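You operate a simulated robot arm through the tools that you are given. There is no shell and no other tool. Be economical: measure what you need, move in short steps, check, and stop when the job is done.

The job below is to be done with a simulated robot arm. You get a single attempt, and the scene is never put back.

TASK
Set the index table to the card's mark and fit the index ring on its spigot.
Fine: free the index lock to turn the table and lock it again. Where these are worked on the way, their far stop is far enough and under half their travel is too little: index lock.

The check looks at the end state, three seconds after you hand in, the way a careful person would. Anything else that was tipped, shoved, dropped, spilled or broken makes it a failure.

THE ROBOT
A 7-joint arm with a two-finger parallel gripper, fixed in place. Base frame: the origin is at the foot of the arm, x ahead of it, y to its left, z up; the work surface is at about z = 0. Lengths are in mm, angles in degrees, forces in N, time in s.
With the tool pointing down near the work surface it reaches from about 240 to 620 mm from the base axis. Its first joint turns from -66.0 to 66.0 degrees. Payload 2.6 kg.
Tool frame: the origin (TCP) lies between the finger pads and is the grasp point; the fingertips stand 30 mm ahead of it; z points along the fingers, y is the line along which they close. Largest opening 94 mm; finger width 28, thickness 10; the body of the gripper, 50 by 96 mm, starts 55 mm behind the TCP.
Orientation is told as [roll, pitch, yaw] about the base's x, y, z axes, in that order, counted from this pose: with the fingers straight down and closing along the base's y, the tool's x points along the base's -x, its y along +y and its z along -z.

THE INTERFACE
- The arm moves only by the tool servo_tool. Its argument "rows" is a list of rows, each a list of 7 numbers: the turn, a rotation vector about the tool's x, y, z in degrees, then the shift along the tool's x, y, z in mm, then the opening, from 0 (shut) to 1 (fully open). In form: [[wx, wy, wz, dx, dy, dz, claw], ...]. A call has 1 to 8 rows; each row is the pose to reach, as a shift and turn from the pose commanded when the call began, along the tool's axes at that moment. Rows are played at 5 a second. More than 50 mm and 8.6 degrees between two rows, or a gripper value outside its range, and nothing of the call is played. Where a pose cannot be reached the arm comes as near as it can. A force on the tool above 40 N (or 10 N above the force at the start of the call, whichever is more), or a blocked arm, ends the call early, and 0.2 s more pass. Each finger travels about 72 mm/s and halts on what it meets, pressing with about 37 N; the grip force reading is that of the motor and also rises with nothing between the fingers. The clock runs only during rows and for 0.2 s after the last one: add rows that repeat a pose to give the fingers time. The reply holds the time, the measured pose of the TCP, the force on the tool along the base axes, the opening and the grip force, in the units named above and with some noise, with the torque about the TCP (base axes, N m) and any sound that the robot's microphone picked up, and new pictures: "views" is both (left out), scene, wrist or none.
- Cameras (640 x 400 px; columns grow to the right, rows downward): "scene" is fixed at [44, 435.9, 572.5]; the picture's right is [-0.72, -0.70, 0.00], its down [-0.33, 0.34, -0.88] and it looks along [0.61, -0.63, -0.48] (base axes); focal length 319 px, centre (320, 200). "wrist" rides on the gripper at [76, 14, -102] in the tool frame; the picture's right is [-0.18, 0.98, 0.00], its down [-0.75, -0.14, -0.64] and it looks along [-0.63, -0.12, 0.77] (tool axes); focal length 243 px, centre (320, 200).
- pixel_to_xyz(camera, pixels): for up to 12 pixels [column, row] of the newest picture of that camera ("zoom" is the newest enlarged one), the place [x, y, z] in the base frame of the surface seen there, good to about 2 mm. It takes no simulated time.
- inspect(camera, box): a new picture of the part [left, top, right, bottom] of that camera's present view, enlarged. It takes no simulated time.
- finish_job(): hands the job in; it is judged then, once.

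Work in short steps. Measure before you move; look again where a grasp or a placing could have gone wrong, and mend it. You have 80 turns and 200 pictures in all, those below and enlarged ones among them. Open the gripper and draw the arm clear of the work before you hand the job in, unless the task says otherwise; then end with one line.

The tools are called after "Request:" as name(argument=value, ...) on one line, values as JSON. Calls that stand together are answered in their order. servo_tool: Moves the arm, as the interface text tells. Its arguments: {"type":"object","properties":{"rows":{"type":"array","items":{"type":"array","items":{"type":"number"}}},"views":{"type":"string","enum":["both","scene","wrist","none"]}},"required":["rows"]} The other tools are called the same way: pixel_to_xyz (camera, pixels) gives the place of the surface under pixels of a picture; inspect (camera, box) takes an enlarged picture of a part of a camera's view; finish_job () hands the job in.

At the start:

```text
clock: 0.0
position: [312.7, -113.5, 450.8]
tool_rot: [0.0, -0.1, 0.0]
ft_force: [0.7, -0.1, -0.3]
wrist_torque: [-0.01, 0.02, 0.02]
opening: 93.8
grasp_force: 0.1
```

scene: 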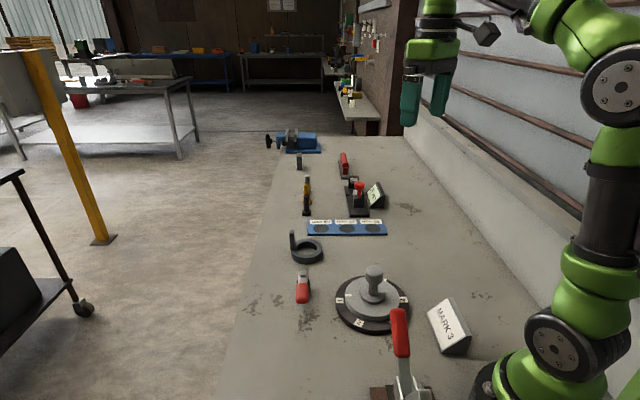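
wrist: 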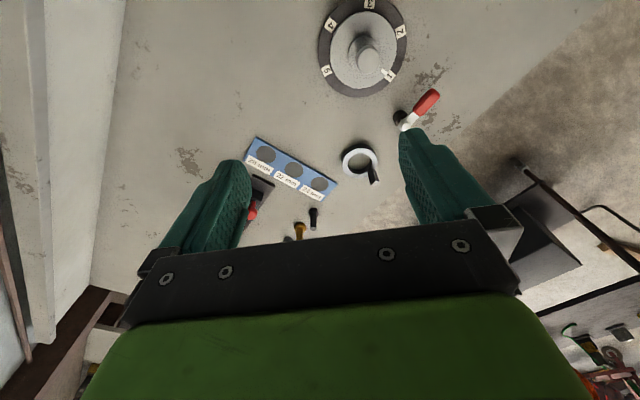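

The scene shows the index table near (372,300), the card "MARK 3" at (450,325), a ring near (307,250), a red lever near (303,287), and another toggle clamp at (400,350). I enlarge these areas first.

Request:
inspect(camera="scene", box=[270, 220, 490, 400])

Request:
inspect(camera="wrist", box=[300, 0, 460, 200])

Request:
inspect(camera="scene", box=[250, 120, 410, 270])

Request:
pixel_to_xyz(camera="wrist", pixels=[[368, 40], [362, 50], [369, 3], [401, 30], [388, 75], [326, 71], [331, 24], [400, 116], [428, 99], [360, 147], [374, 180], [410, 122]])

Request:
pixel_to_xyz(camera="scene", pixels=[[374, 268], [374, 290], [340, 300], [359, 323], [303, 275], [302, 297], [293, 235], [306, 250], [322, 250], [400, 320], [401, 350], [405, 390]])

```text
2.22 times, centred on (380, 310) of scene
```

zoom: 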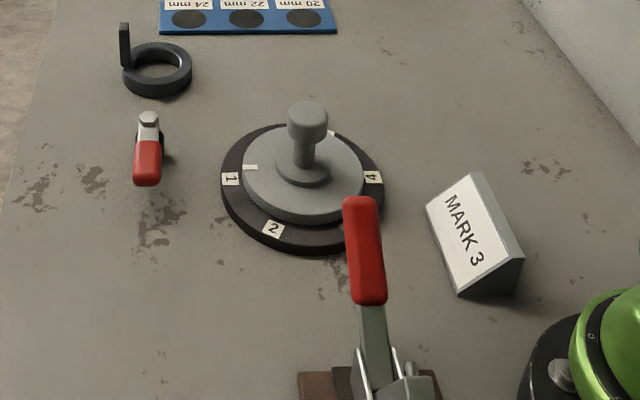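

```text
2.00 times, centred on (380, 100) of wrist
```

zoom: 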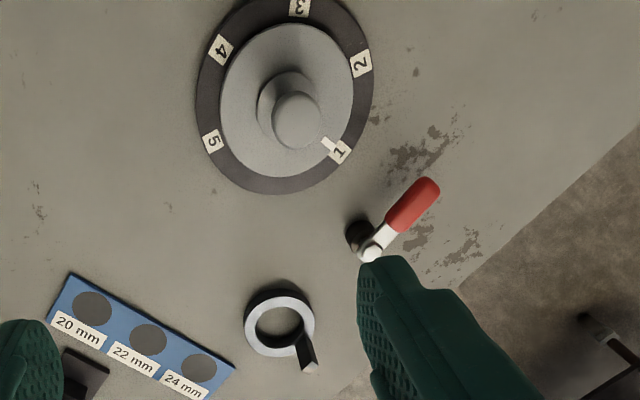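

```text
2.67 times, centred on (330, 195) of scene
```

zoom: 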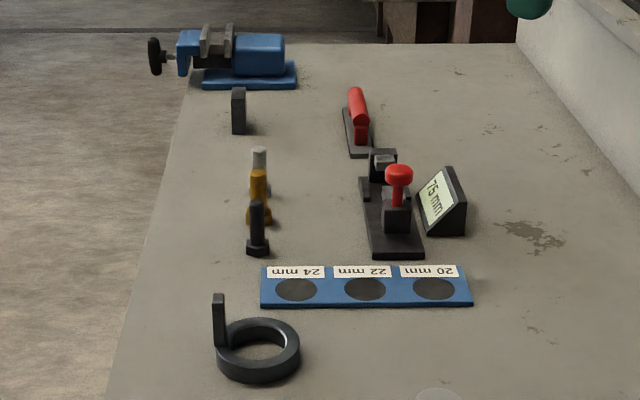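

```text
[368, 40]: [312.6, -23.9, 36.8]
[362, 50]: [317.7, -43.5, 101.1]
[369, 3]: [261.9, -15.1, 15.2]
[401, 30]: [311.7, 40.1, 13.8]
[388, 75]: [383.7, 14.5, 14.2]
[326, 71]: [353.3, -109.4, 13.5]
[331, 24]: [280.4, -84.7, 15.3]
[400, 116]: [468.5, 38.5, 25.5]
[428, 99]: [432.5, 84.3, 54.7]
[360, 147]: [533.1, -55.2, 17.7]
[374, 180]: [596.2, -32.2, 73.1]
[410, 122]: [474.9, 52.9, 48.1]
```

```text
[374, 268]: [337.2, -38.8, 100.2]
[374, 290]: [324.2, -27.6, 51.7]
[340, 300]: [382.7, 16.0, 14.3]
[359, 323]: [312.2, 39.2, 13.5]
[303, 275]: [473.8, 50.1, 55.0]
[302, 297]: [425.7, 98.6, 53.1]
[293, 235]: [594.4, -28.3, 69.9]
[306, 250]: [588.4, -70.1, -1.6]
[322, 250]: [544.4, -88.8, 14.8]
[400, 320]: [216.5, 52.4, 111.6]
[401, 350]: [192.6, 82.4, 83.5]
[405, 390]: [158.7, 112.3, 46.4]
```

The disc's pointer is at mark 1, the card says 3, and a lever with a pivot post at (474,50) is probably the lock. I move closer to look at the lever and ring.

Request:
servo_tool(rows=[[0, 0, 0, -18, 28, 30, 1], [0, 0, 0, -36, 56, 60, 1], [0, 0, 0, -54, 84, 90, 1], [0, 0, 0, -72, 113, 121, 1], [0, 0, 0, -72, 113, 121, 1]])

```text
clock: 1.2
position: [384.0, -1.1, 328.4]
tool_rot: [0.1, 0.0, -0.1]
ft_force: [-0.2, -0.1, 0.4]
wrist_torque: [0.01, -0.01, 0.02]
opening: 93.9
grasp_force: 0.1
```

scene: 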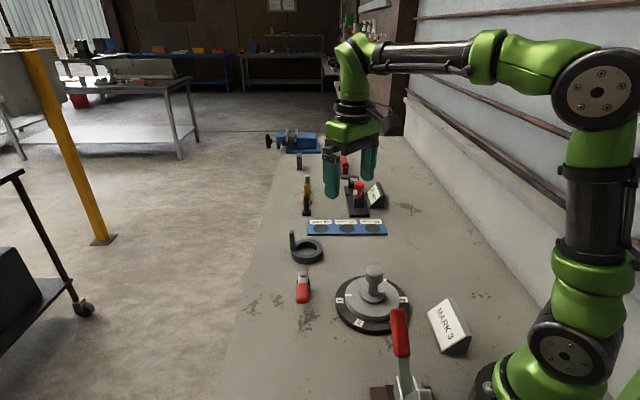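
wrist: 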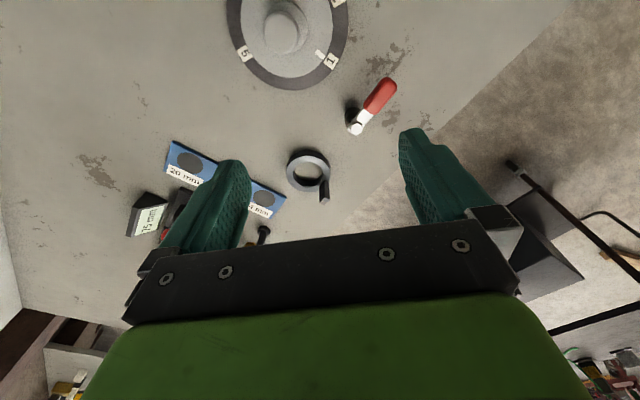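

The lever is at (370,105) and the ring at (308,172) in the wrist view. I enlarge both and measure.

Request:
inspect(camera="wrist", box=[270, 60, 430, 220])

Request:
pixel_to_xyz(camera="wrist", pixels=[[292, 170], [323, 170], [308, 156], [307, 187], [325, 199], [354, 127], [363, 114], [379, 96], [390, 83], [354, 112], [372, 92], [386, 101]])

Request:
inspect(camera="scene", box=[275, 225, 355, 315])

Request:
inspect(camera="scene", box=[330, 260, 420, 340])

```text
2.50 times, centred on (350, 140) of wrist
```

zoom: 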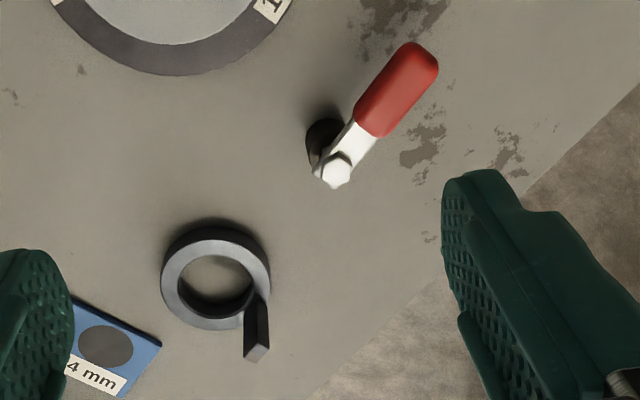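

```text
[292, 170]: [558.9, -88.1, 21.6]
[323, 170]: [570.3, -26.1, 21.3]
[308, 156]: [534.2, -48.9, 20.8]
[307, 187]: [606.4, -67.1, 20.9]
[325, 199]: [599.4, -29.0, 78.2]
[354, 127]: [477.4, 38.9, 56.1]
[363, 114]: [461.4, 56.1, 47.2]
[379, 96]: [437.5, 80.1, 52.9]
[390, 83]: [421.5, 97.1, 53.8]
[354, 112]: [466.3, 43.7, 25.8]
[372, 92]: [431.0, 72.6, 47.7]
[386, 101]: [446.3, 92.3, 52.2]
```

```text
4.44 times, centred on (315, 270) of scene
```

zoom: 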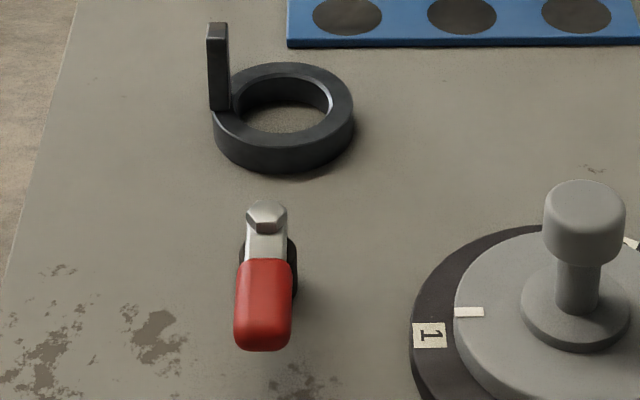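

```text
5.00 times, centred on (375, 300) of scene
```

zoom: 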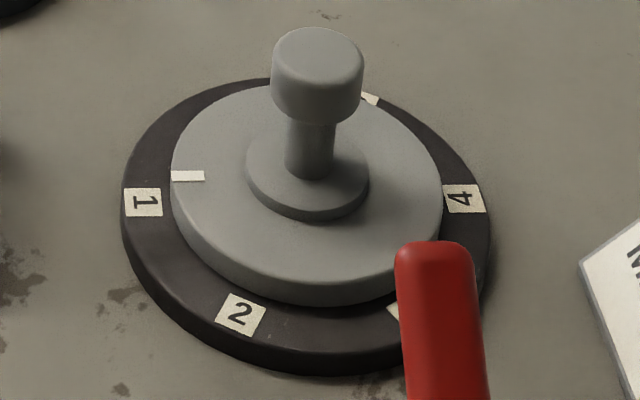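

I enlarge the toggle clamp in the scene's corner to judge which device is the index lock.

Request:
inspect(camera="scene", box=[340, 290, 480, 400])

Request:
inspect(camera="scene", box=[320, 140, 400, 220])

Request:
pixel_to_xyz(camera="scene", pixels=[[303, 271], [298, 280], [308, 280], [297, 300], [307, 300], [312, 287], [345, 155], [343, 180]])

```text
3.64 times, centred on (410, 345) of scene
```

zoom: 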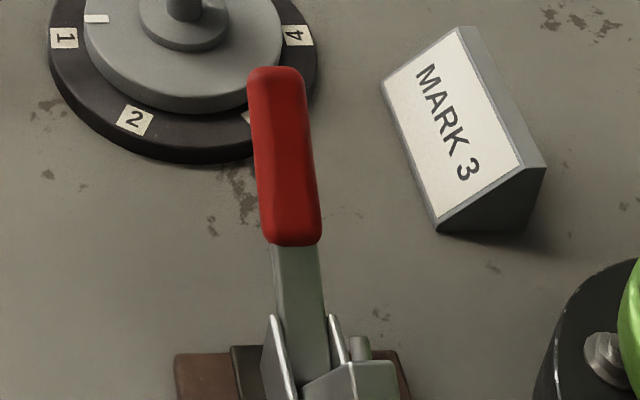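

```text
5.00 times, centred on (360, 180) of scene
```

zoom: 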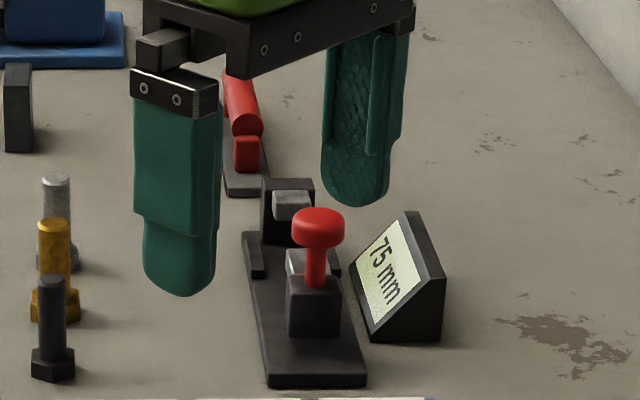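

```text
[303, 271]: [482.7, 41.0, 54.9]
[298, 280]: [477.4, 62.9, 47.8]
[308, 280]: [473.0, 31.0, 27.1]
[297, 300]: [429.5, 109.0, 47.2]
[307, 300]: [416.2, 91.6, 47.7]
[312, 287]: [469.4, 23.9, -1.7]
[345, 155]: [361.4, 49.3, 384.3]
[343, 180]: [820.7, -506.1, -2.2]
```

The vertical-pivot lever (pivot ≈ (477,43), handle pointing at ~132°) is the lock. I go above its handle, yawed to straddle it.

Request:
servo_tool(rows=[[0, 0, 8, -9, 14, 30, 0.6], [0, 0, 16, -19, 28, 60, 0.6], [0, 0, 24, -28, 42, 90, 0.6], [0, 0, 32, -37, 56, 120, 0.6], [0, 0, 40, -47, 70, 150, 0.6], [0, 0, 47.6, -56, 85, 178, 0.6], [0, 0, 47.6, -56, 85, 200, 0.6], [0, 0, 47.6, -56, 85, 200, 0.6]])

Request:
inspect(camera="scene", box=[250, 190, 410, 320])

```text
clock: 3.0
position: [441.5, 84.8, 129.5]
tool_rot: [0.0, 0.1, -47.8]
ft_force: [0.6, 0.0, 0.8]
wrist_torque: [0.01, 0.02, -0.03]
opening: 56.2
grasp_force: 0.2
```

scene: 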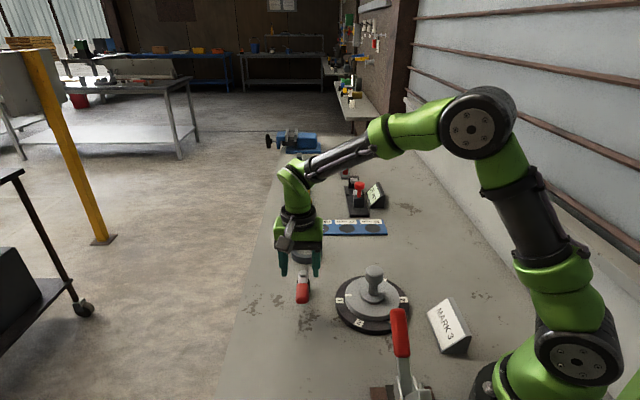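
wrist: 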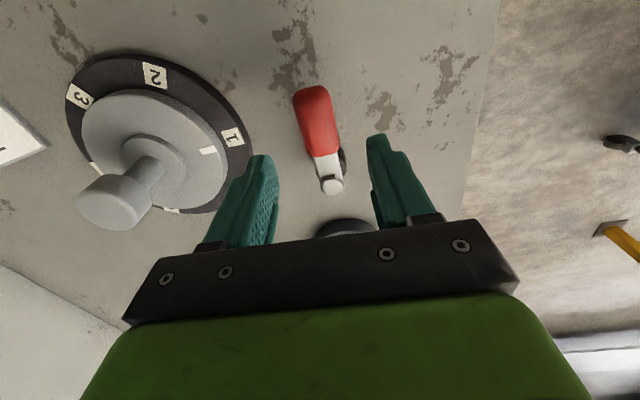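

```text
3.08 times, centred on (330, 255) of scene
```

zoom: 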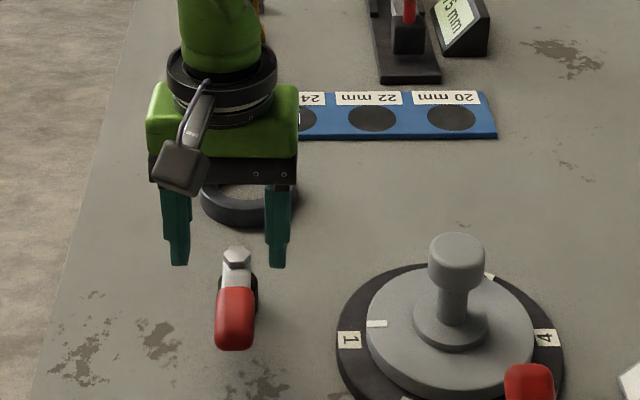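

The lever now spans (312,90) to (330,188) in the wrist view. I measure its axis closely.

Request:
pixel_to_xyz(camera="wrist", pixels=[[332, 184], [325, 165], [322, 150], [317, 130], [312, 100], [342, 158], [299, 120], [335, 120], [94, 165], [207, 150], [231, 137], [80, 96]])

Request:
inspect(camera="wrist", box=[50, 40, 250, 240])

```text
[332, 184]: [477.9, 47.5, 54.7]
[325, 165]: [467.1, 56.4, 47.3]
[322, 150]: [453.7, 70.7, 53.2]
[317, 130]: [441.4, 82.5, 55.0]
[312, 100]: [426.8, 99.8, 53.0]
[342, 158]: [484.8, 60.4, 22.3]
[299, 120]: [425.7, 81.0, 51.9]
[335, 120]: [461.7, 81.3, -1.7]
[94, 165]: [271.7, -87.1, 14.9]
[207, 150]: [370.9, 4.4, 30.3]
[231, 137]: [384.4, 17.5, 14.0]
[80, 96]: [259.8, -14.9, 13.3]
```

```text
2.00 times, centred on (150, 140) of wrist
```

zoom: 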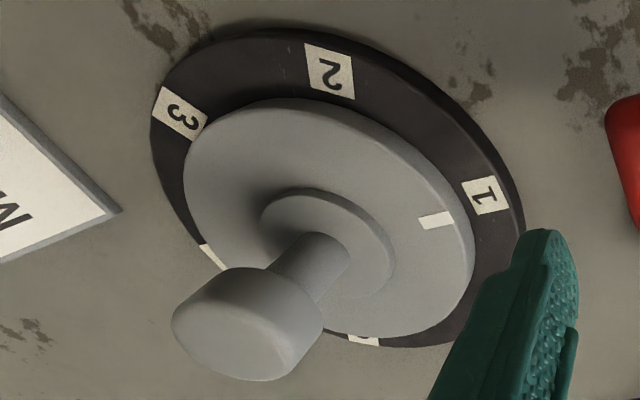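

Table centre works out to (332.5,-34.5), mark 3 at ~165° and pointer at ~45°. Now I descend over the lever handle and close on it.

Request:
servo_tool(rows=[[0, 0, 0, 0, -2, 30, 0.6], [0, 0, 0, 0, -2, 60, 0.6], [0, 0, 0, 0, -2, 80, 0.6], [0, 0, 0, 0, -2, 80, 0.4], [0, 0, 0, 0, -2, 80, 0.2], [0, 0, 0, 0, -2, 80, 0.1], [0, 0, 0, 0, -2, 80, 0.1]])

```text
clock: 4.6
position: [440.5, 83.2, 48.6]
tool_rot: [0.1, 0.0, -47.3]
ft_force: [15.5, 8.1, -11.7]
wrist_torque: [0.03, -0.03, 1.0]
opening: 27.2
grasp_force: 45.4
```

scene: 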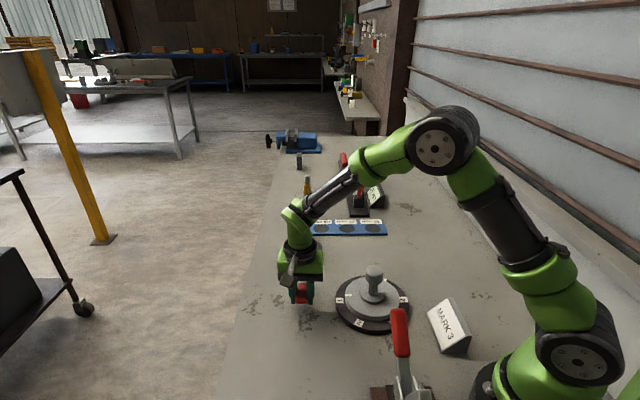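
wrist: 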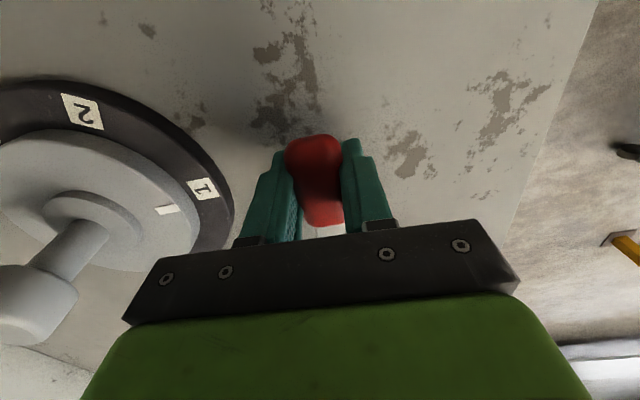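

The lever is gripped (27 mm, 45 N). The side force suggests it resists counter-clockwise, so I swing it gently clockwise along its arc of radius 53.5 mm.

Request:
servo_tool(rows=[[0, 0, 4, -0.1, 3.7, 80, 0.1], [0, 0, 8, -0.5, 7.4, 80, 0.1], [0, 0, 16, -2.1, 14.7, 80, 0.1]], views="none")

```text
refused: row 1 steps farther than a row can; nothing moved
```

I must keep z at 0 relative to the new start; repeated correctly.

Request:
servo_tool(rows=[[0, 0, 4, -0.1, 3.7, 0, 0.1], [0, 0, 8, -0.5, 7.4, 0, 0.1], [0, 0, 16, -2.1, 14.7, 0, 0.1]], views="none")

```text
clock: 5.4
position: [452.2, 92.2, 48.7]
tool_rot: [0.2, 0.1, -63.5]
ft_force: [17.0, 14.2, -17.8]
wrist_torque: [0.05, 0.03, 1.26]
opening: 27.4
grasp_force: 45.2
```

The tool moved 15 mm at steady force; I check that the lever followed.

Request:
servo_tool(rows=[[0, 0, 0, 0, 0, 0, 0.1]])

```text
clock: 5.8
position: [452.0, 93.3, 48.8]
tool_rot: [0.0, 0.0, -63.5]
ft_force: [16.8, 16.5, -17.2]
wrist_torque: [0.0, -0.05, 1.26]
opening: 27.5
grasp_force: 45.3
```

scene: 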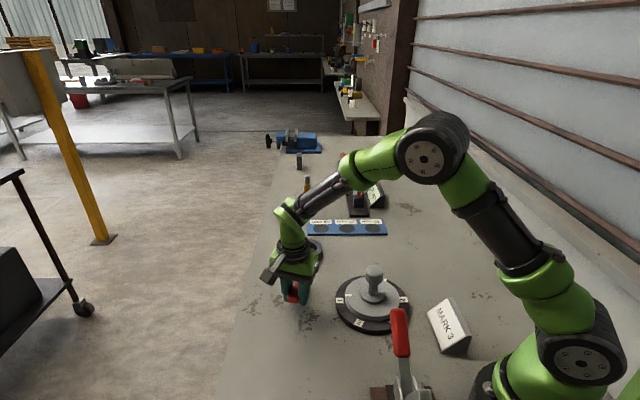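
wrist: 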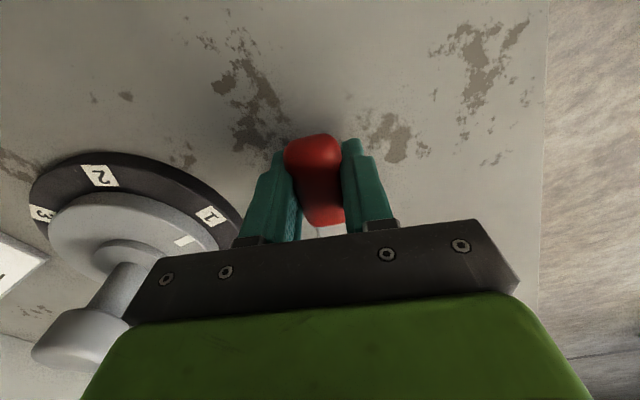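

The lever followed the grip. I continue the arc clockwise toward its far stop.

Request:
servo_tool(rows=[[0, 0, 8, -0.5, 7.4, 0, 0.1], [0, 0, 16, -2.1, 14.7, 0, 0.1], [0, 0, 24, -4.6, 21.8, 0, 0.1], [0, 0, 32, -8.1, 28.4, 0, 0.1], [0, 0, 32, -8.1, 28.4, 0, 0.1]], views="wrist")

```text
clock: 7.0
position: [482.1, 98.7, 49.7]
tool_rot: [0.2, 0.2, -95.3]
ft_force: [22.5, 21.3, -9.1]
wrist_torque: [0.27, -0.04, 1.17]
opening: 28.2
grasp_force: 45.1
```

wrist: 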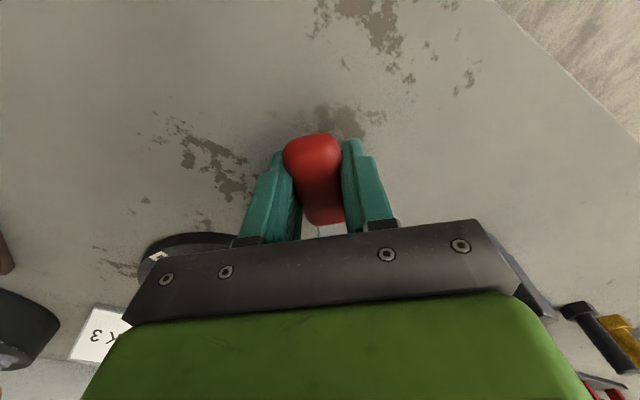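

Still free after 48° of swing, no stop yet. I continue the arc.

Request:
servo_tool(rows=[[0, 0, 8, -0.5, 7.4, 0, 0.1], [0, 0, 16, -2.1, 14.7, 0, 0.1], [0, 0, 24, -4.6, 21.8, 0, 0.1], [0, 0, 32, -8.1, 28.4, 0, 0.1], [0, 0, 32, -8.1, 28.4, 0, 0.1]])

```text
clock: 8.2
position: [511.7, 85.7, 52.3]
tool_rot: [0.6, 0.4, -127.7]
ft_force: [16.0, 6.0, 28.3]
wrist_torque: [0.01, -0.05, 0.39]
opening: 24.7
grasp_force: 45.7
```

scene: 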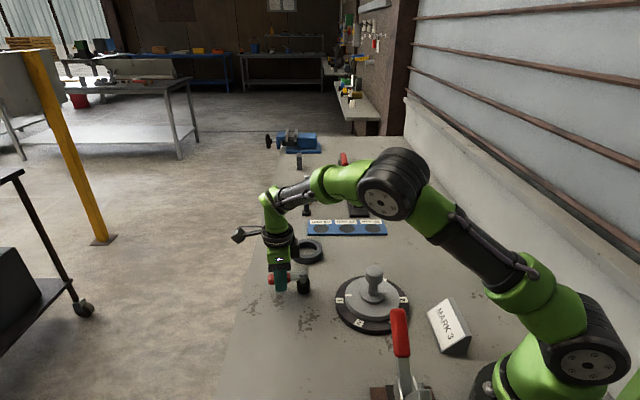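
wrist: 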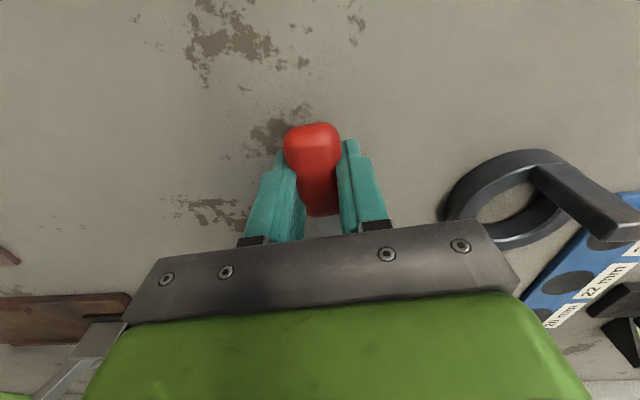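

Lever has turned about 84°. I push a bit further to find the stop.

Request:
servo_tool(rows=[[0, 0, 6, -0.3, 5.6, 0, 0.1], [0, 0, 12, -1.2, 11.1, 0, 0.1], [0, 0, 12, -1.2, 11.1, 0, 0.1]])

```text
clock: 9.0
position: [519.4, 80.0, 52.7]
tool_rot: [0.1, 0.4, -139.5]
ft_force: [-3.3, 5.9, 37.6]
wrist_torque: [-0.34, 0.28, 1.65]
opening: 25.1
grasp_force: 44.9
```

scene: 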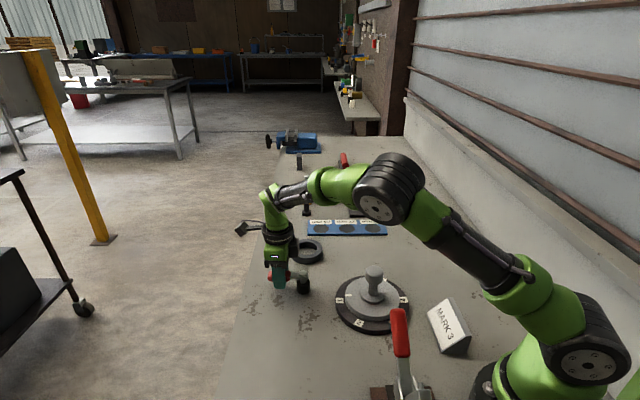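
wrist: 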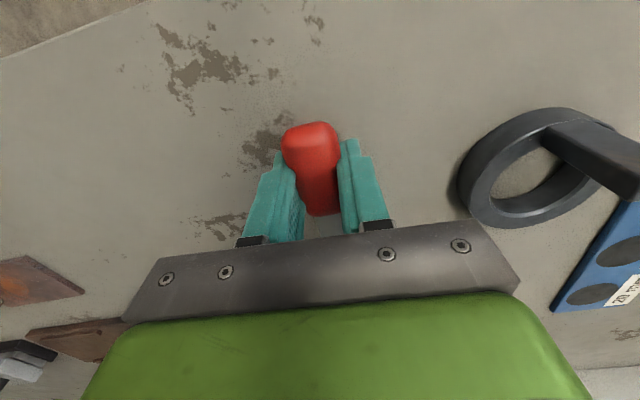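

Torque reversed and grew, suggesting the stop near 90°. I release and back straight up to see the lever.

Request:
servo_tool(rows=[[0, 0, 0, 0, 0, 0, 0.3], [0, 0, 0, 0, 0, 0, 0.55], [0, 0, 0, 0, 0, 0, 0.55], [0, 0, 0, 0, 0, -35, 0.55], [0, 0, 0, 0, 0, -75, 0.55], [0, 0, 0, 0, 0, -75, 0.55]])

```text
clock: 10.4
position: [515.0, 78.9, 124.4]
tool_rot: [0.1, 0.0, -139.5]
ft_force: [-1.1, 1.4, -0.4]
wrist_torque: [0.0, 0.01, 0.01]
opening: 51.6
grasp_force: 0.1
```

scene: 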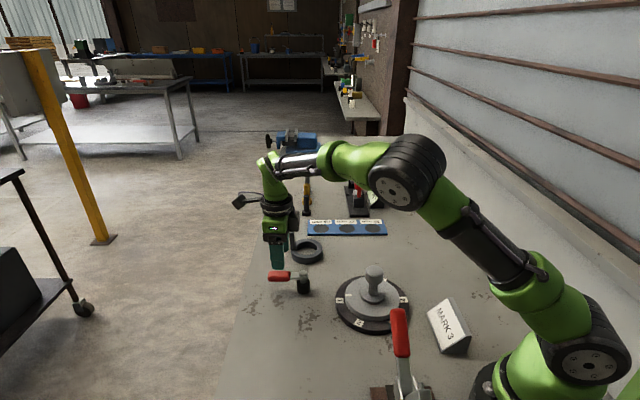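
wrist: 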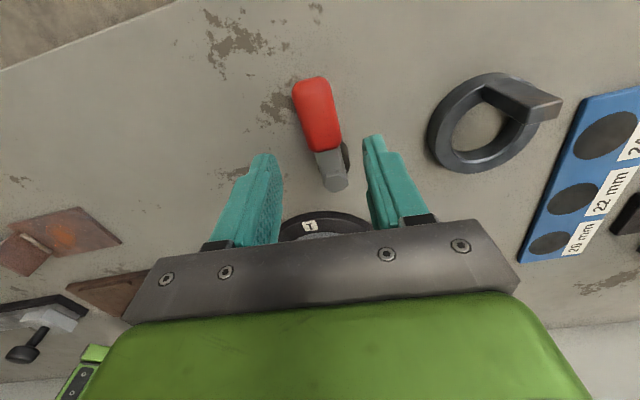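

The lever now points away from the robot. I measure its axis, ring details and knob size.

Request:
pixel_to_xyz(camera="wrist", pixels=[[333, 182], [328, 165], [321, 140], [313, 110], [310, 85], [434, 140], [500, 80], [520, 150], [553, 103], [500, 130]])

Request:
inspect(camera="scene", box=[250, 220, 410, 340])

Request:
inspect(camera="wrist", box=[400, 50, 580, 190])

```text
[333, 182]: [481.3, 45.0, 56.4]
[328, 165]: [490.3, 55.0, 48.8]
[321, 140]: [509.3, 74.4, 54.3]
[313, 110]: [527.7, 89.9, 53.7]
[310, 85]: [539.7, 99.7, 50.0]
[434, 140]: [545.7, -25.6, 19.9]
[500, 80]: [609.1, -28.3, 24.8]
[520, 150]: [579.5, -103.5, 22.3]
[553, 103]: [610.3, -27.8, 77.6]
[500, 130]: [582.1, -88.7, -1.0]
```

```text
3.33 times, centred on (330, 280) of scene
```

zoom: 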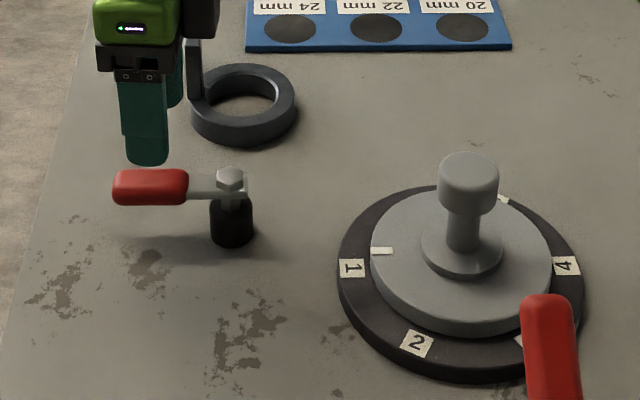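

```text
2.86 times, centred on (490, 120) of wrist
```

zoom: 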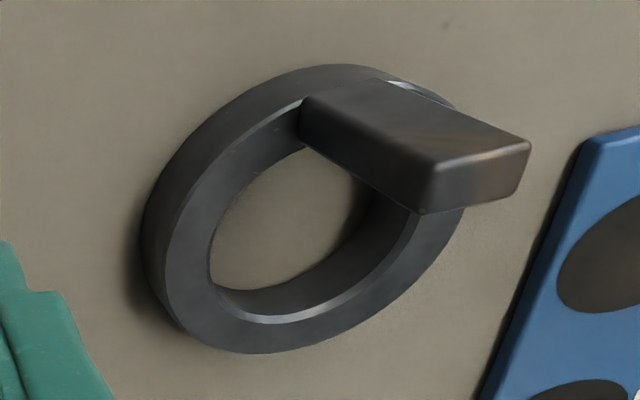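

The lever turned 90° (axis now ~43°). Next I move above the knob at the current yaw, keeping high.

Request:
servo_tool(rows=[[0, 0, 0, 0, 0, -45, 0.7], [0, 0, 0, -30, -4.5, -75, 0.7], [0, 0, 0, -67, -10, -75, 0.7], [0, 0, 0, -105, -16, -75, 0.7], [0, 0, 0, -142, -21.5, -75, 0.7], [0, 0, 0, -178, -27, -75, 0.7], [0, 0, 0, -212.3, -32.2, -75, 0.7], [0, 0, 0, -212.3, -32.2, -75, 0.7]])

```text
clock: 12.2
position: [333.7, -37.0, 198.3]
tool_rot: [0.0, 0.0, -139.6]
ft_force: [0.2, 0.2, -0.4]
wrist_torque: [-0.01, -0.04, -0.01]
opening: 65.7
grasp_force: 0.0
```

scene: 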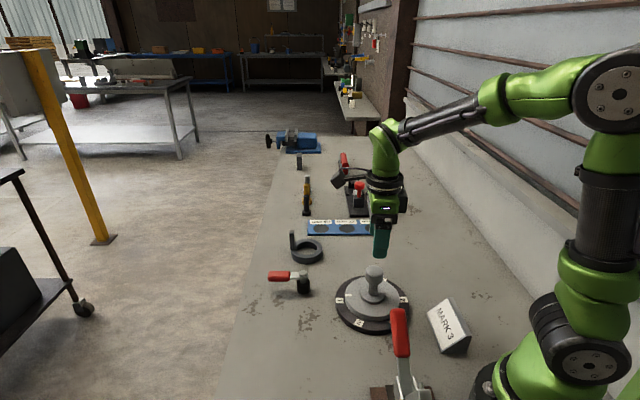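
wrist: 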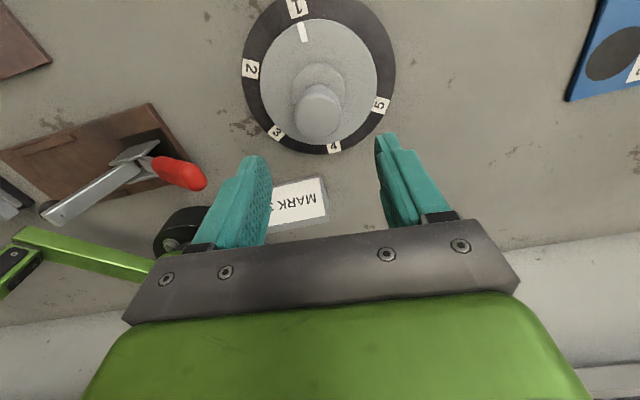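

The knob head shows at (317,112). I measure knob, boss and disc for centre and sizes.

Request:
inspect(camera="wrist", box=[230, 0, 410, 160])

Request:
pixel_to_xyz(camera="wrist", pixels=[[317, 112], [296, 112], [338, 112], [317, 133], [317, 95], [298, 77], [342, 84], [318, 62], [303, 31], [296, 9], [381, 105], [334, 147]])

```text
2.50 times, centred on (320, 80) of wrist
```

zoom: 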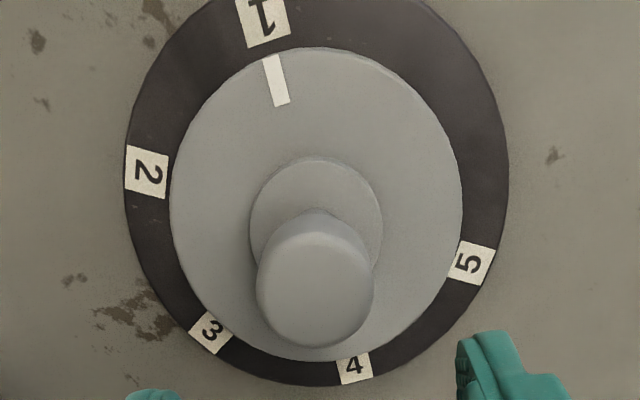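

```text
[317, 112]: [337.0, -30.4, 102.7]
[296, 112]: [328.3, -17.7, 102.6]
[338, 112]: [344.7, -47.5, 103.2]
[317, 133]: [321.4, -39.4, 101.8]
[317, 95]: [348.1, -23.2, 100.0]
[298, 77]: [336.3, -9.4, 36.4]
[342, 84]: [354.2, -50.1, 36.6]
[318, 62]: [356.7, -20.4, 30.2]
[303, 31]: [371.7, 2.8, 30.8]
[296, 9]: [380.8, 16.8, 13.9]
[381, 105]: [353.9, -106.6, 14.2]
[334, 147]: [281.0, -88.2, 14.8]
```

Knob head Ø≈32 centred about (334,-33.5), top z≈102. I descend onto it and close.

Request:
servo_tool(rows=[[0, 0, 0, 2.2, -2.1, 40, 0.7], [0, 0, 0, 2.2, -2.1, 80, 0.7], [0, 0, 0, 2.2, -2.1, 110, 0.7], [0, 0, 0, 2.2, -2.1, 110, 0.5], [0, 0, 0, 2.2, -2.1, 110, 0.3], [0, 0, 0, 2.2, -2.1, 110, 0.15], [0, 0, 0, 2.2, -2.1, 110, 0.15]])

```text
clock: 14.0
position: [333.0, -34.0, 87.9]
tool_rot: [0.3, -0.1, -139.6]
ft_force: [4.1, -1.9, -2.5]
wrist_torque: [0.42, 0.7, 0.01]
opening: 39.4
grasp_force: 44.9
stopped in row 7: the force on the tool passed its limit at 40 N (the readings are from after the stop); the commanded pose is now the measured one
```

scene: 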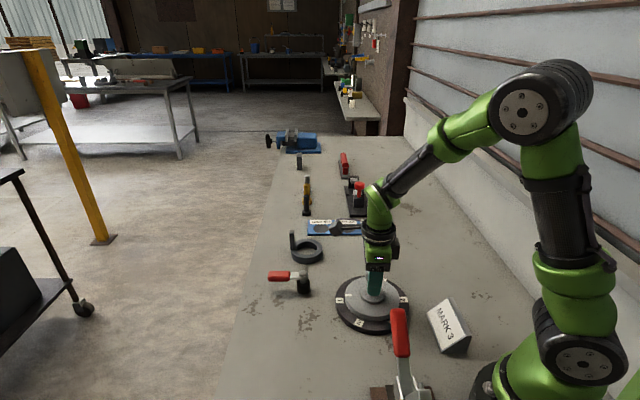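
wrist: 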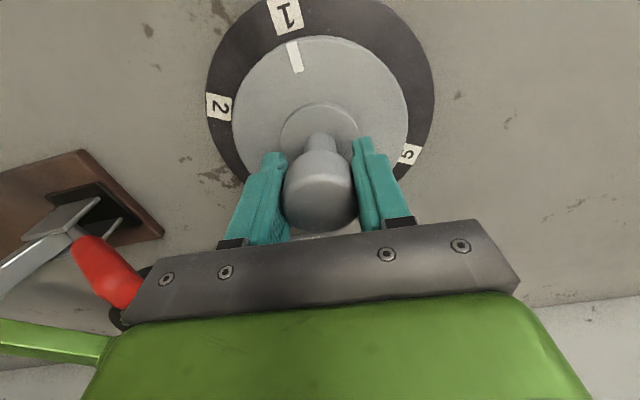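

The knob is gripped (39.4 mm). I turn it by +24° in base yaw (tool z negative) as a test.

Request:
servo_tool(rows=[[0, 0, -4, 0, 0, 0, 0.15], [0, 0, -8, 0, 0, 0, 0.15], [0, 0, -16, 0, 0, 0, 0.15], [0, 0, -24, 0, 0, 0, 0.15], [0, 0, -24, 0, 0, 0, 0.15]])

```text
clock: 15.2
position: [333.5, -34.1, 87.1]
tool_rot: [0.2, -0.1, -115.5]
ft_force: [-9.0, 2.2, 14.7]
wrist_torque: [1.26, 0.43, 0.03]
opening: 39.6
grasp_force: 44.8
```

scene: 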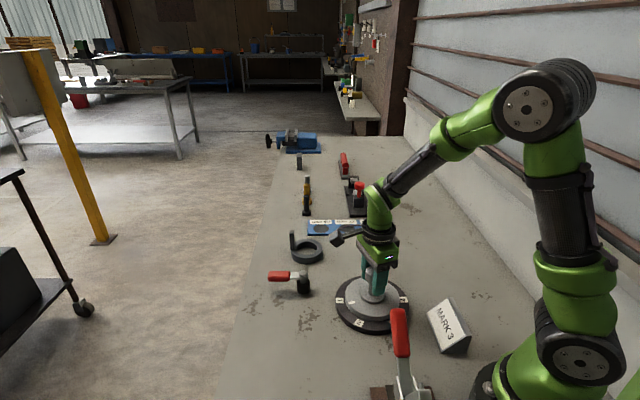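
wrist: 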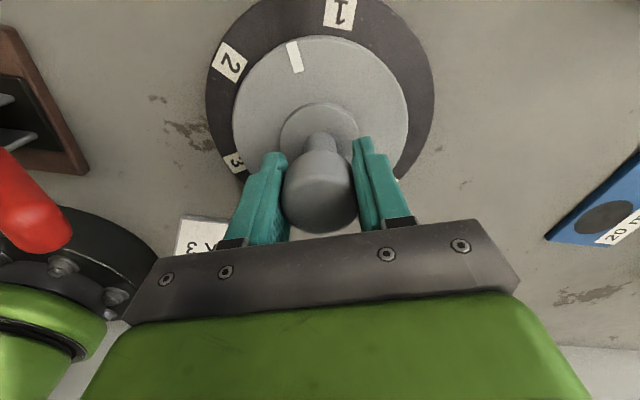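

The table turns freely with the knob. I continue by 64°.

Request:
servo_tool(rows=[[0, 0, -8, 0, 0, 0, 0.15], [0, 0, -16, 0, 0, 0, 0.15], [0, 0, -24, 0, 0, 0, 0.15], [0, 0, -32, 0, 0, 0, 0.15], [0, 0, -40, 0, 0, 0, 0.15], [0, 0, -48, 0, 0, 0, 0.15], [0, 0, -56, 0, 0, 0, 0.15], [0, 0, -64, 0, 0, 0, 0.15]])

```text
clock: 16.0
position: [332.3, -33.8, 86.6]
tool_rot: [-0.1, 0.0, -94.0]
ft_force: [-3.0, 0.3, 1.5]
wrist_torque: [-0.2, -0.5, 0.05]
opening: 39.7
grasp_force: 45.6
stopped in row 3: the force on the tool passed its limit at 42 N (the readings are from after the stop); the commanded pose is now the measured one
```

scene: 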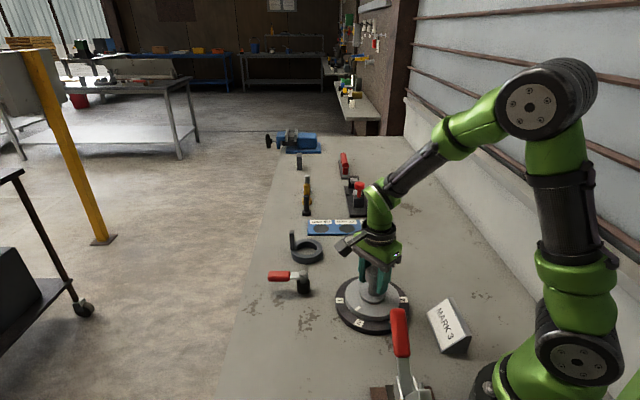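
wrist: 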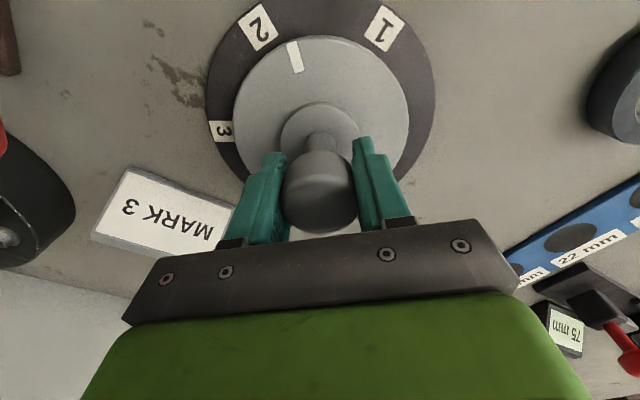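

The disc follows; force came from slight off-centre stiffness and was reset. I continue in smaller batches.

Request:
servo_tool(rows=[[0, 0, -6, 0, 0, 0, 0.15], [0, 0, -12, 0, 0, 0, 0.15], [0, 0, -18, 0, 0, 0, 0.15], [0, 0, -24, 0, 0, 0, 0.15], [0, 0, -30, 0, 0, 0, 0.15], [0, 0, -36, 0, 0, 0, 0.15]], views="wrist")

```text
clock: 17.4
position: [331.6, -34.1, 87.8]
tool_rot: [-0.2, -0.1, -58.0]
ft_force: [-23.2, -4.8, 12.5]
wrist_torque: [-0.04, -0.98, -0.11]
opening: 39.5
grasp_force: 44.9
```

wrist: 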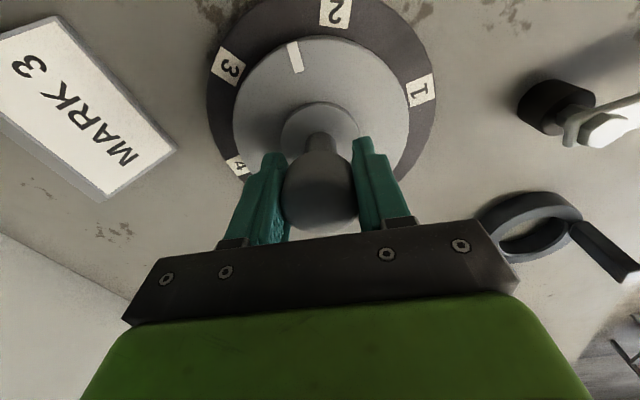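

Turned about 82° so far. I go on 32° more, then check the pointer against mark 3.

Request:
servo_tool(rows=[[0, 0, -6, 0, 0, 0, 0.15], [0, 0, -12, 0, 0, 0, 0.15], [0, 0, -18, 0, 0, 0, 0.15], [0, 0, -24, 0, 0, 0, 0.15], [0, 0, -32, 0, 0, 0, 0.15], [0, 0, -32, 0, 0, 0, 0.15]], views="wrist")

```text
clock: 18.3
position: [331.3, -33.7, 87.3]
tool_rot: [-0.3, 0.2, -36.6]
ft_force: [-2.5, -0.7, 2.6]
wrist_torque: [0.07, -0.71, 0.02]
opening: 40.0
grasp_force: 45.2
stopped in row 4: the force on the tool passed its limit at 41 N (the readings are from after the stop); the commanded pose is now the measured one
```

wrist: 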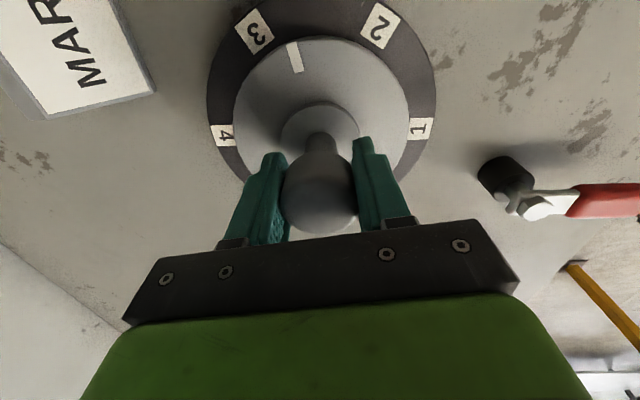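

About 103° turned; 17° remain until mark 3 sits at (285,15) like mark 1 did at the start.

Request:
servo_tool(rows=[[0, 0, -5, 0, 0, 0, 0.15], [0, 0, -10, 0, 0, 0, 0.15], [0, 0, -14, 0, 0, 0, 0.15], [0, 0, -17, 0, 0, 0, 0.15], [0, 0, -17, 0, 0, 0, 0.15]], views="wrist")

Request:
inspect(camera="wrist", box=[200, 0, 440, 150])

Request:
pixel_to_xyz(camera="wrist", pixels=[[295, 57], [292, 45], [298, 70], [285, 16]])

```text
clock: 19.7
position: [331.5, -34.8, 87.7]
tool_rot: [-0.2, 0.4, -19.7]
ft_force: [-2.9, 0.5, 3.0]
wrist_torque: [-0.01, -0.68, 0.0]
opening: 39.6
grasp_force: 44.5
stopped in row 5: the force on the tool passed its limit at 40 N (the readings are from after the stop); the commanded pose is now the measured one
```

wrist: 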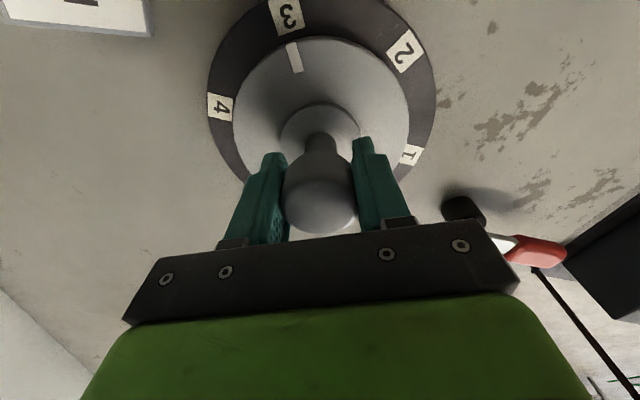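

```text
2.67 times, centred on (320, 75) of wrist
```

zoom: 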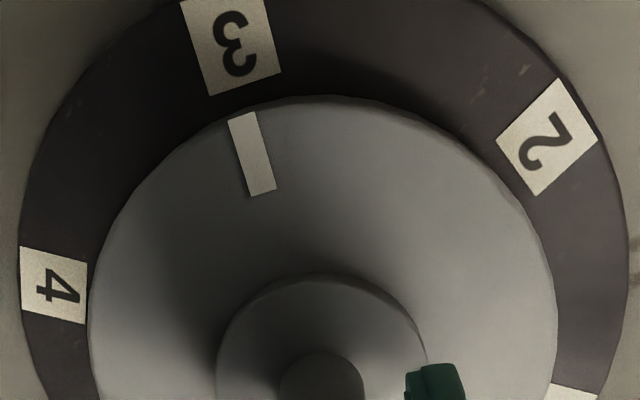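

```text
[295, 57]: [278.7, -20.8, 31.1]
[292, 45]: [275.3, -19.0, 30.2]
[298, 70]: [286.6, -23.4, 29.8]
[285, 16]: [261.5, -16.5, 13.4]
```

Pointer (278.7,-20.8) and mark 3 (261.5,-16.5) both sit at ~165.7° about the centre, so it's aligned. I release and rise to check from above.

Request:
servo_tool(rows=[[0, 0, 0, 0, 0, 0, 0.5], [0, 0, 0, 0, 0, 0, 0.7], [0, 0, 0, 0, 0, 0, 0.7], [0, 0, 0, 0, 0, -40, 0.7], [0, 0, 0, 0, 0, -80, 0.7], [0, 0, 0, 0, 0, -112, 0.7], [0, 0, 0, 0, 0, -112, 0.7]], views="wrist")

Request:
inspect(camera="wrist", box=[230, 0, 410, 160])

Request:
inspect(camera="scene", box=[330, 260, 420, 340])

```text
clock: 21.3
position: [331.6, -32.6, 198.0]
tool_rot: [-0.2, 0.5, -19.7]
ft_force: [0.3, -0.2, 0.2]
wrist_torque: [-0.02, 0.01, -0.03]
opening: 65.8
grasp_force: 0.0
```

wrist: 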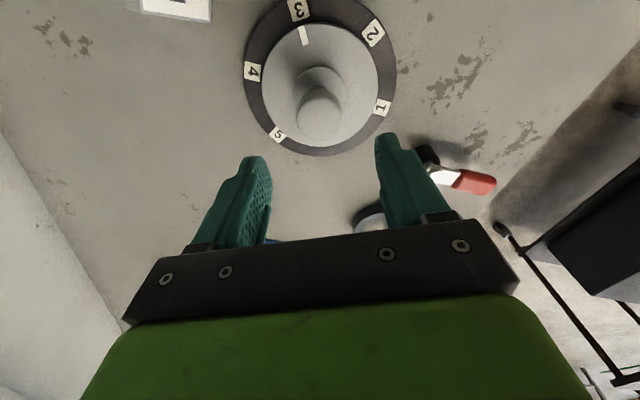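

```text
2.50 times, centred on (320, 80) of wrist
```

zoom: 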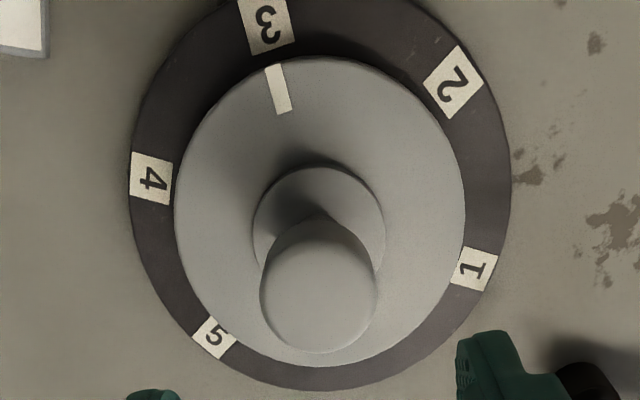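

```text
5.00 times, centred on (375, 300) of scene
```

zoom: 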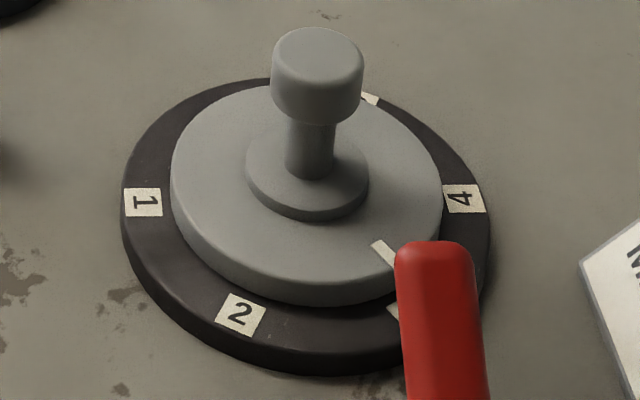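

Pointer is on mark 3. Now I swing back toward the lever, rotating the yaw back, at z≈198.

Request:
servo_tool(rows=[[0, 0, 8, -8.6, 10.6, 0, 0.6], [0, 0, 16, -17, 21, 0, 0.6], [0, 0, 24, -26, 32, 0, 0.6], [0, 0, 32, -34, 42, 0, 0.6], [0, 0, 40, -43, 53, 0, 0.6], [0, 0, 48, -52, 64, 0, 0.6], [0, 0, 56, -60, 74, 0, 0.6], [0, 0, 64, -69, 85, 0, 0.6]], views="none")

```text
clock: 23.1
position: [425.9, 21.3, 198.1]
tool_rot: [-0.4, 0.0, -84.0]
ft_force: [0.1, -0.3, 0.5]
wrist_torque: [-0.02, -0.03, 0.01]
opening: 56.4
grasp_force: 0.1
```

Second half: move over the handle at (518.5,81) with yaw -137°, down to z≈128.

Request:
servo_tool(rows=[[0, 0, 8, 7, 14, 10, 0.6], [0, 0, 16, 14, 28, 20, 0.6], [0, 0, 24, 21, 42, 30, 0.6], [0, 0, 32, 28, 56, 40, 0.6], [0, 0, 40, 36, 70, 50, 0.6], [0, 0, 47, 43, 84, 60, 0.6], [0, 0, 53, 49.7, 98.3, 70, 0.6], [0, 0, 53, 49.7, 98.3, 70, 0.6]])

Request:
pixel_to_xyz(camera="wrist", pixels=[[330, 180], [325, 160], [320, 140], [316, 120], [312, 100]])

```text
clock: 24.9
position: [516.9, 82.1, 127.8]
tool_rot: [-0.3, -0.4, -136.8]
ft_force: [0.2, 0.2, -0.2]
wrist_torque: [0.01, 0.02, -0.01]
opening: 56.5
grasp_force: 0.1
```

scene: 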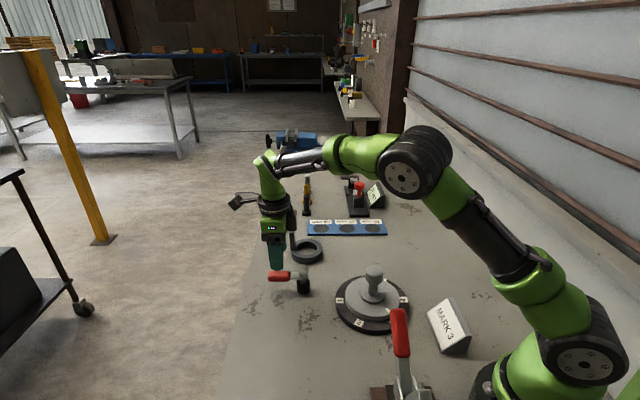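
wrist: 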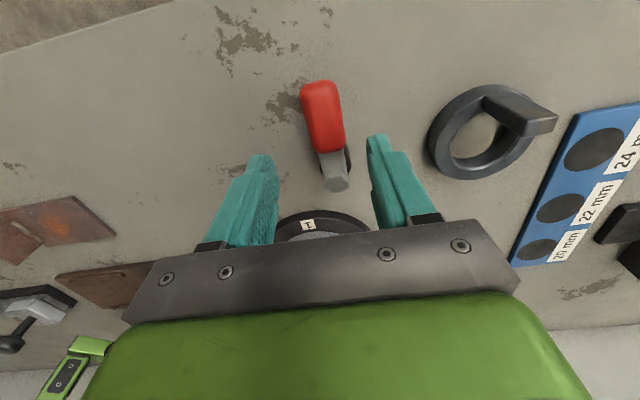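

```text
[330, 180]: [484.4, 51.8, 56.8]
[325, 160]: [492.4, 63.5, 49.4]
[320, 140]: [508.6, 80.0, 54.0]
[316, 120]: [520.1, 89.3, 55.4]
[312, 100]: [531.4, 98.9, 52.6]
```

The handle appears ~6 px right of where it was in the first grasp, so I shift +3 mm in tool y, descend and close.

Request:
servo_tool(rows=[[0, 0, 0, 0, 3, 30, 0.6], [0, 0, 0, 0, 3, 60, 0.6], [0, 0, 0, 0, 3, 79, 0.6], [0, 0, 0, 0, 3, 79, 0.4], [0, 0, 0, 0, 3, 79, 0.2], [0, 0, 0, 0, 3, 79, 0.1], [0, 0, 0, 0, 3, 79, 0.1]])

```text
clock: 26.5
position: [519.2, 80.5, 47.4]
tool_rot: [-0.1, -0.4, -136.5]
ft_force: [14.4, -3.5, -11.1]
wrist_torque: [0.03, -0.08, 1.05]
opening: 27.3
grasp_force: 44.4
```

scene: 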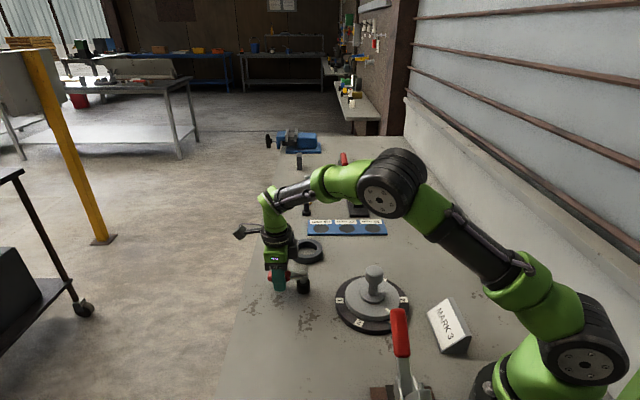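
wrist: 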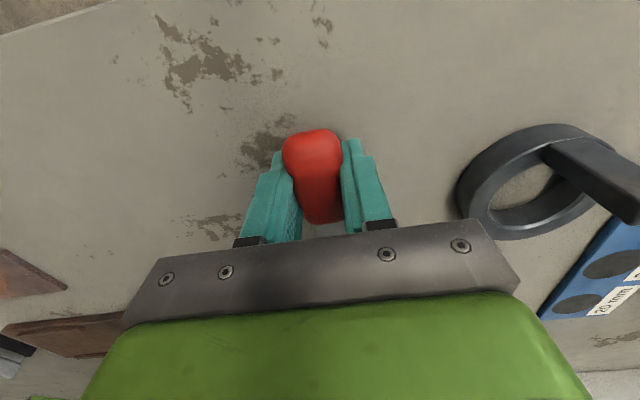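

The handle is gripped. I swing it back counter-clockwise along the arc.

Request:
servo_tool(rows=[[0, 0, -8, -0.5, -7.4, 0, 0.1], [0, 0, -16, -2.1, -14.7, 0, 0.1], [0, 0, -24, -4.6, -21.6, 0, 0.1], [0, 0, -32, -8.1, -28.1, 0, 0.1], [0, 0, -40, -12.4, -34.1, 0, 0.1], [0, 0, -40, -12.4, -34.1, 0, 0.1]], views="none")

```text
clock: 27.9
position: [485.5, 96.8, 47.3]
tool_rot: [-0.5, -0.2, -96.5]
ft_force: [12.4, 1.3, -21.2]
wrist_torque: [-0.55, 0.05, 0.75]
opening: 26.8
grasp_force: 44.9
```

Halfway back (yaw -96.5°). I continue another 40°.

Request:
servo_tool(rows=[[0, 0, -8, -0.5, -7.4, 0, 0.1], [0, 0, -16, -2.1, -14.7, 0, 0.1], [0, 0, -24, -4.6, -21.6, 0, 0.1], [0, 0, -32, -8.1, -28.1, 0, 0.1], [0, 0, -40, -12.4, -34.1, 0, 0.1], [0, 0, -40, -12.4, -34.1, 0, 0.1]], views="none")

```text
clock: 29.3
position: [451.2, 87.4, 51.9]
tool_rot: [-0.4, 0.3, -56.6]
ft_force: [-2.7, 1.7, 0.6]
wrist_torque: [0.47, 0.25, -0.02]
opening: 26.4
grasp_force: 45.1
```

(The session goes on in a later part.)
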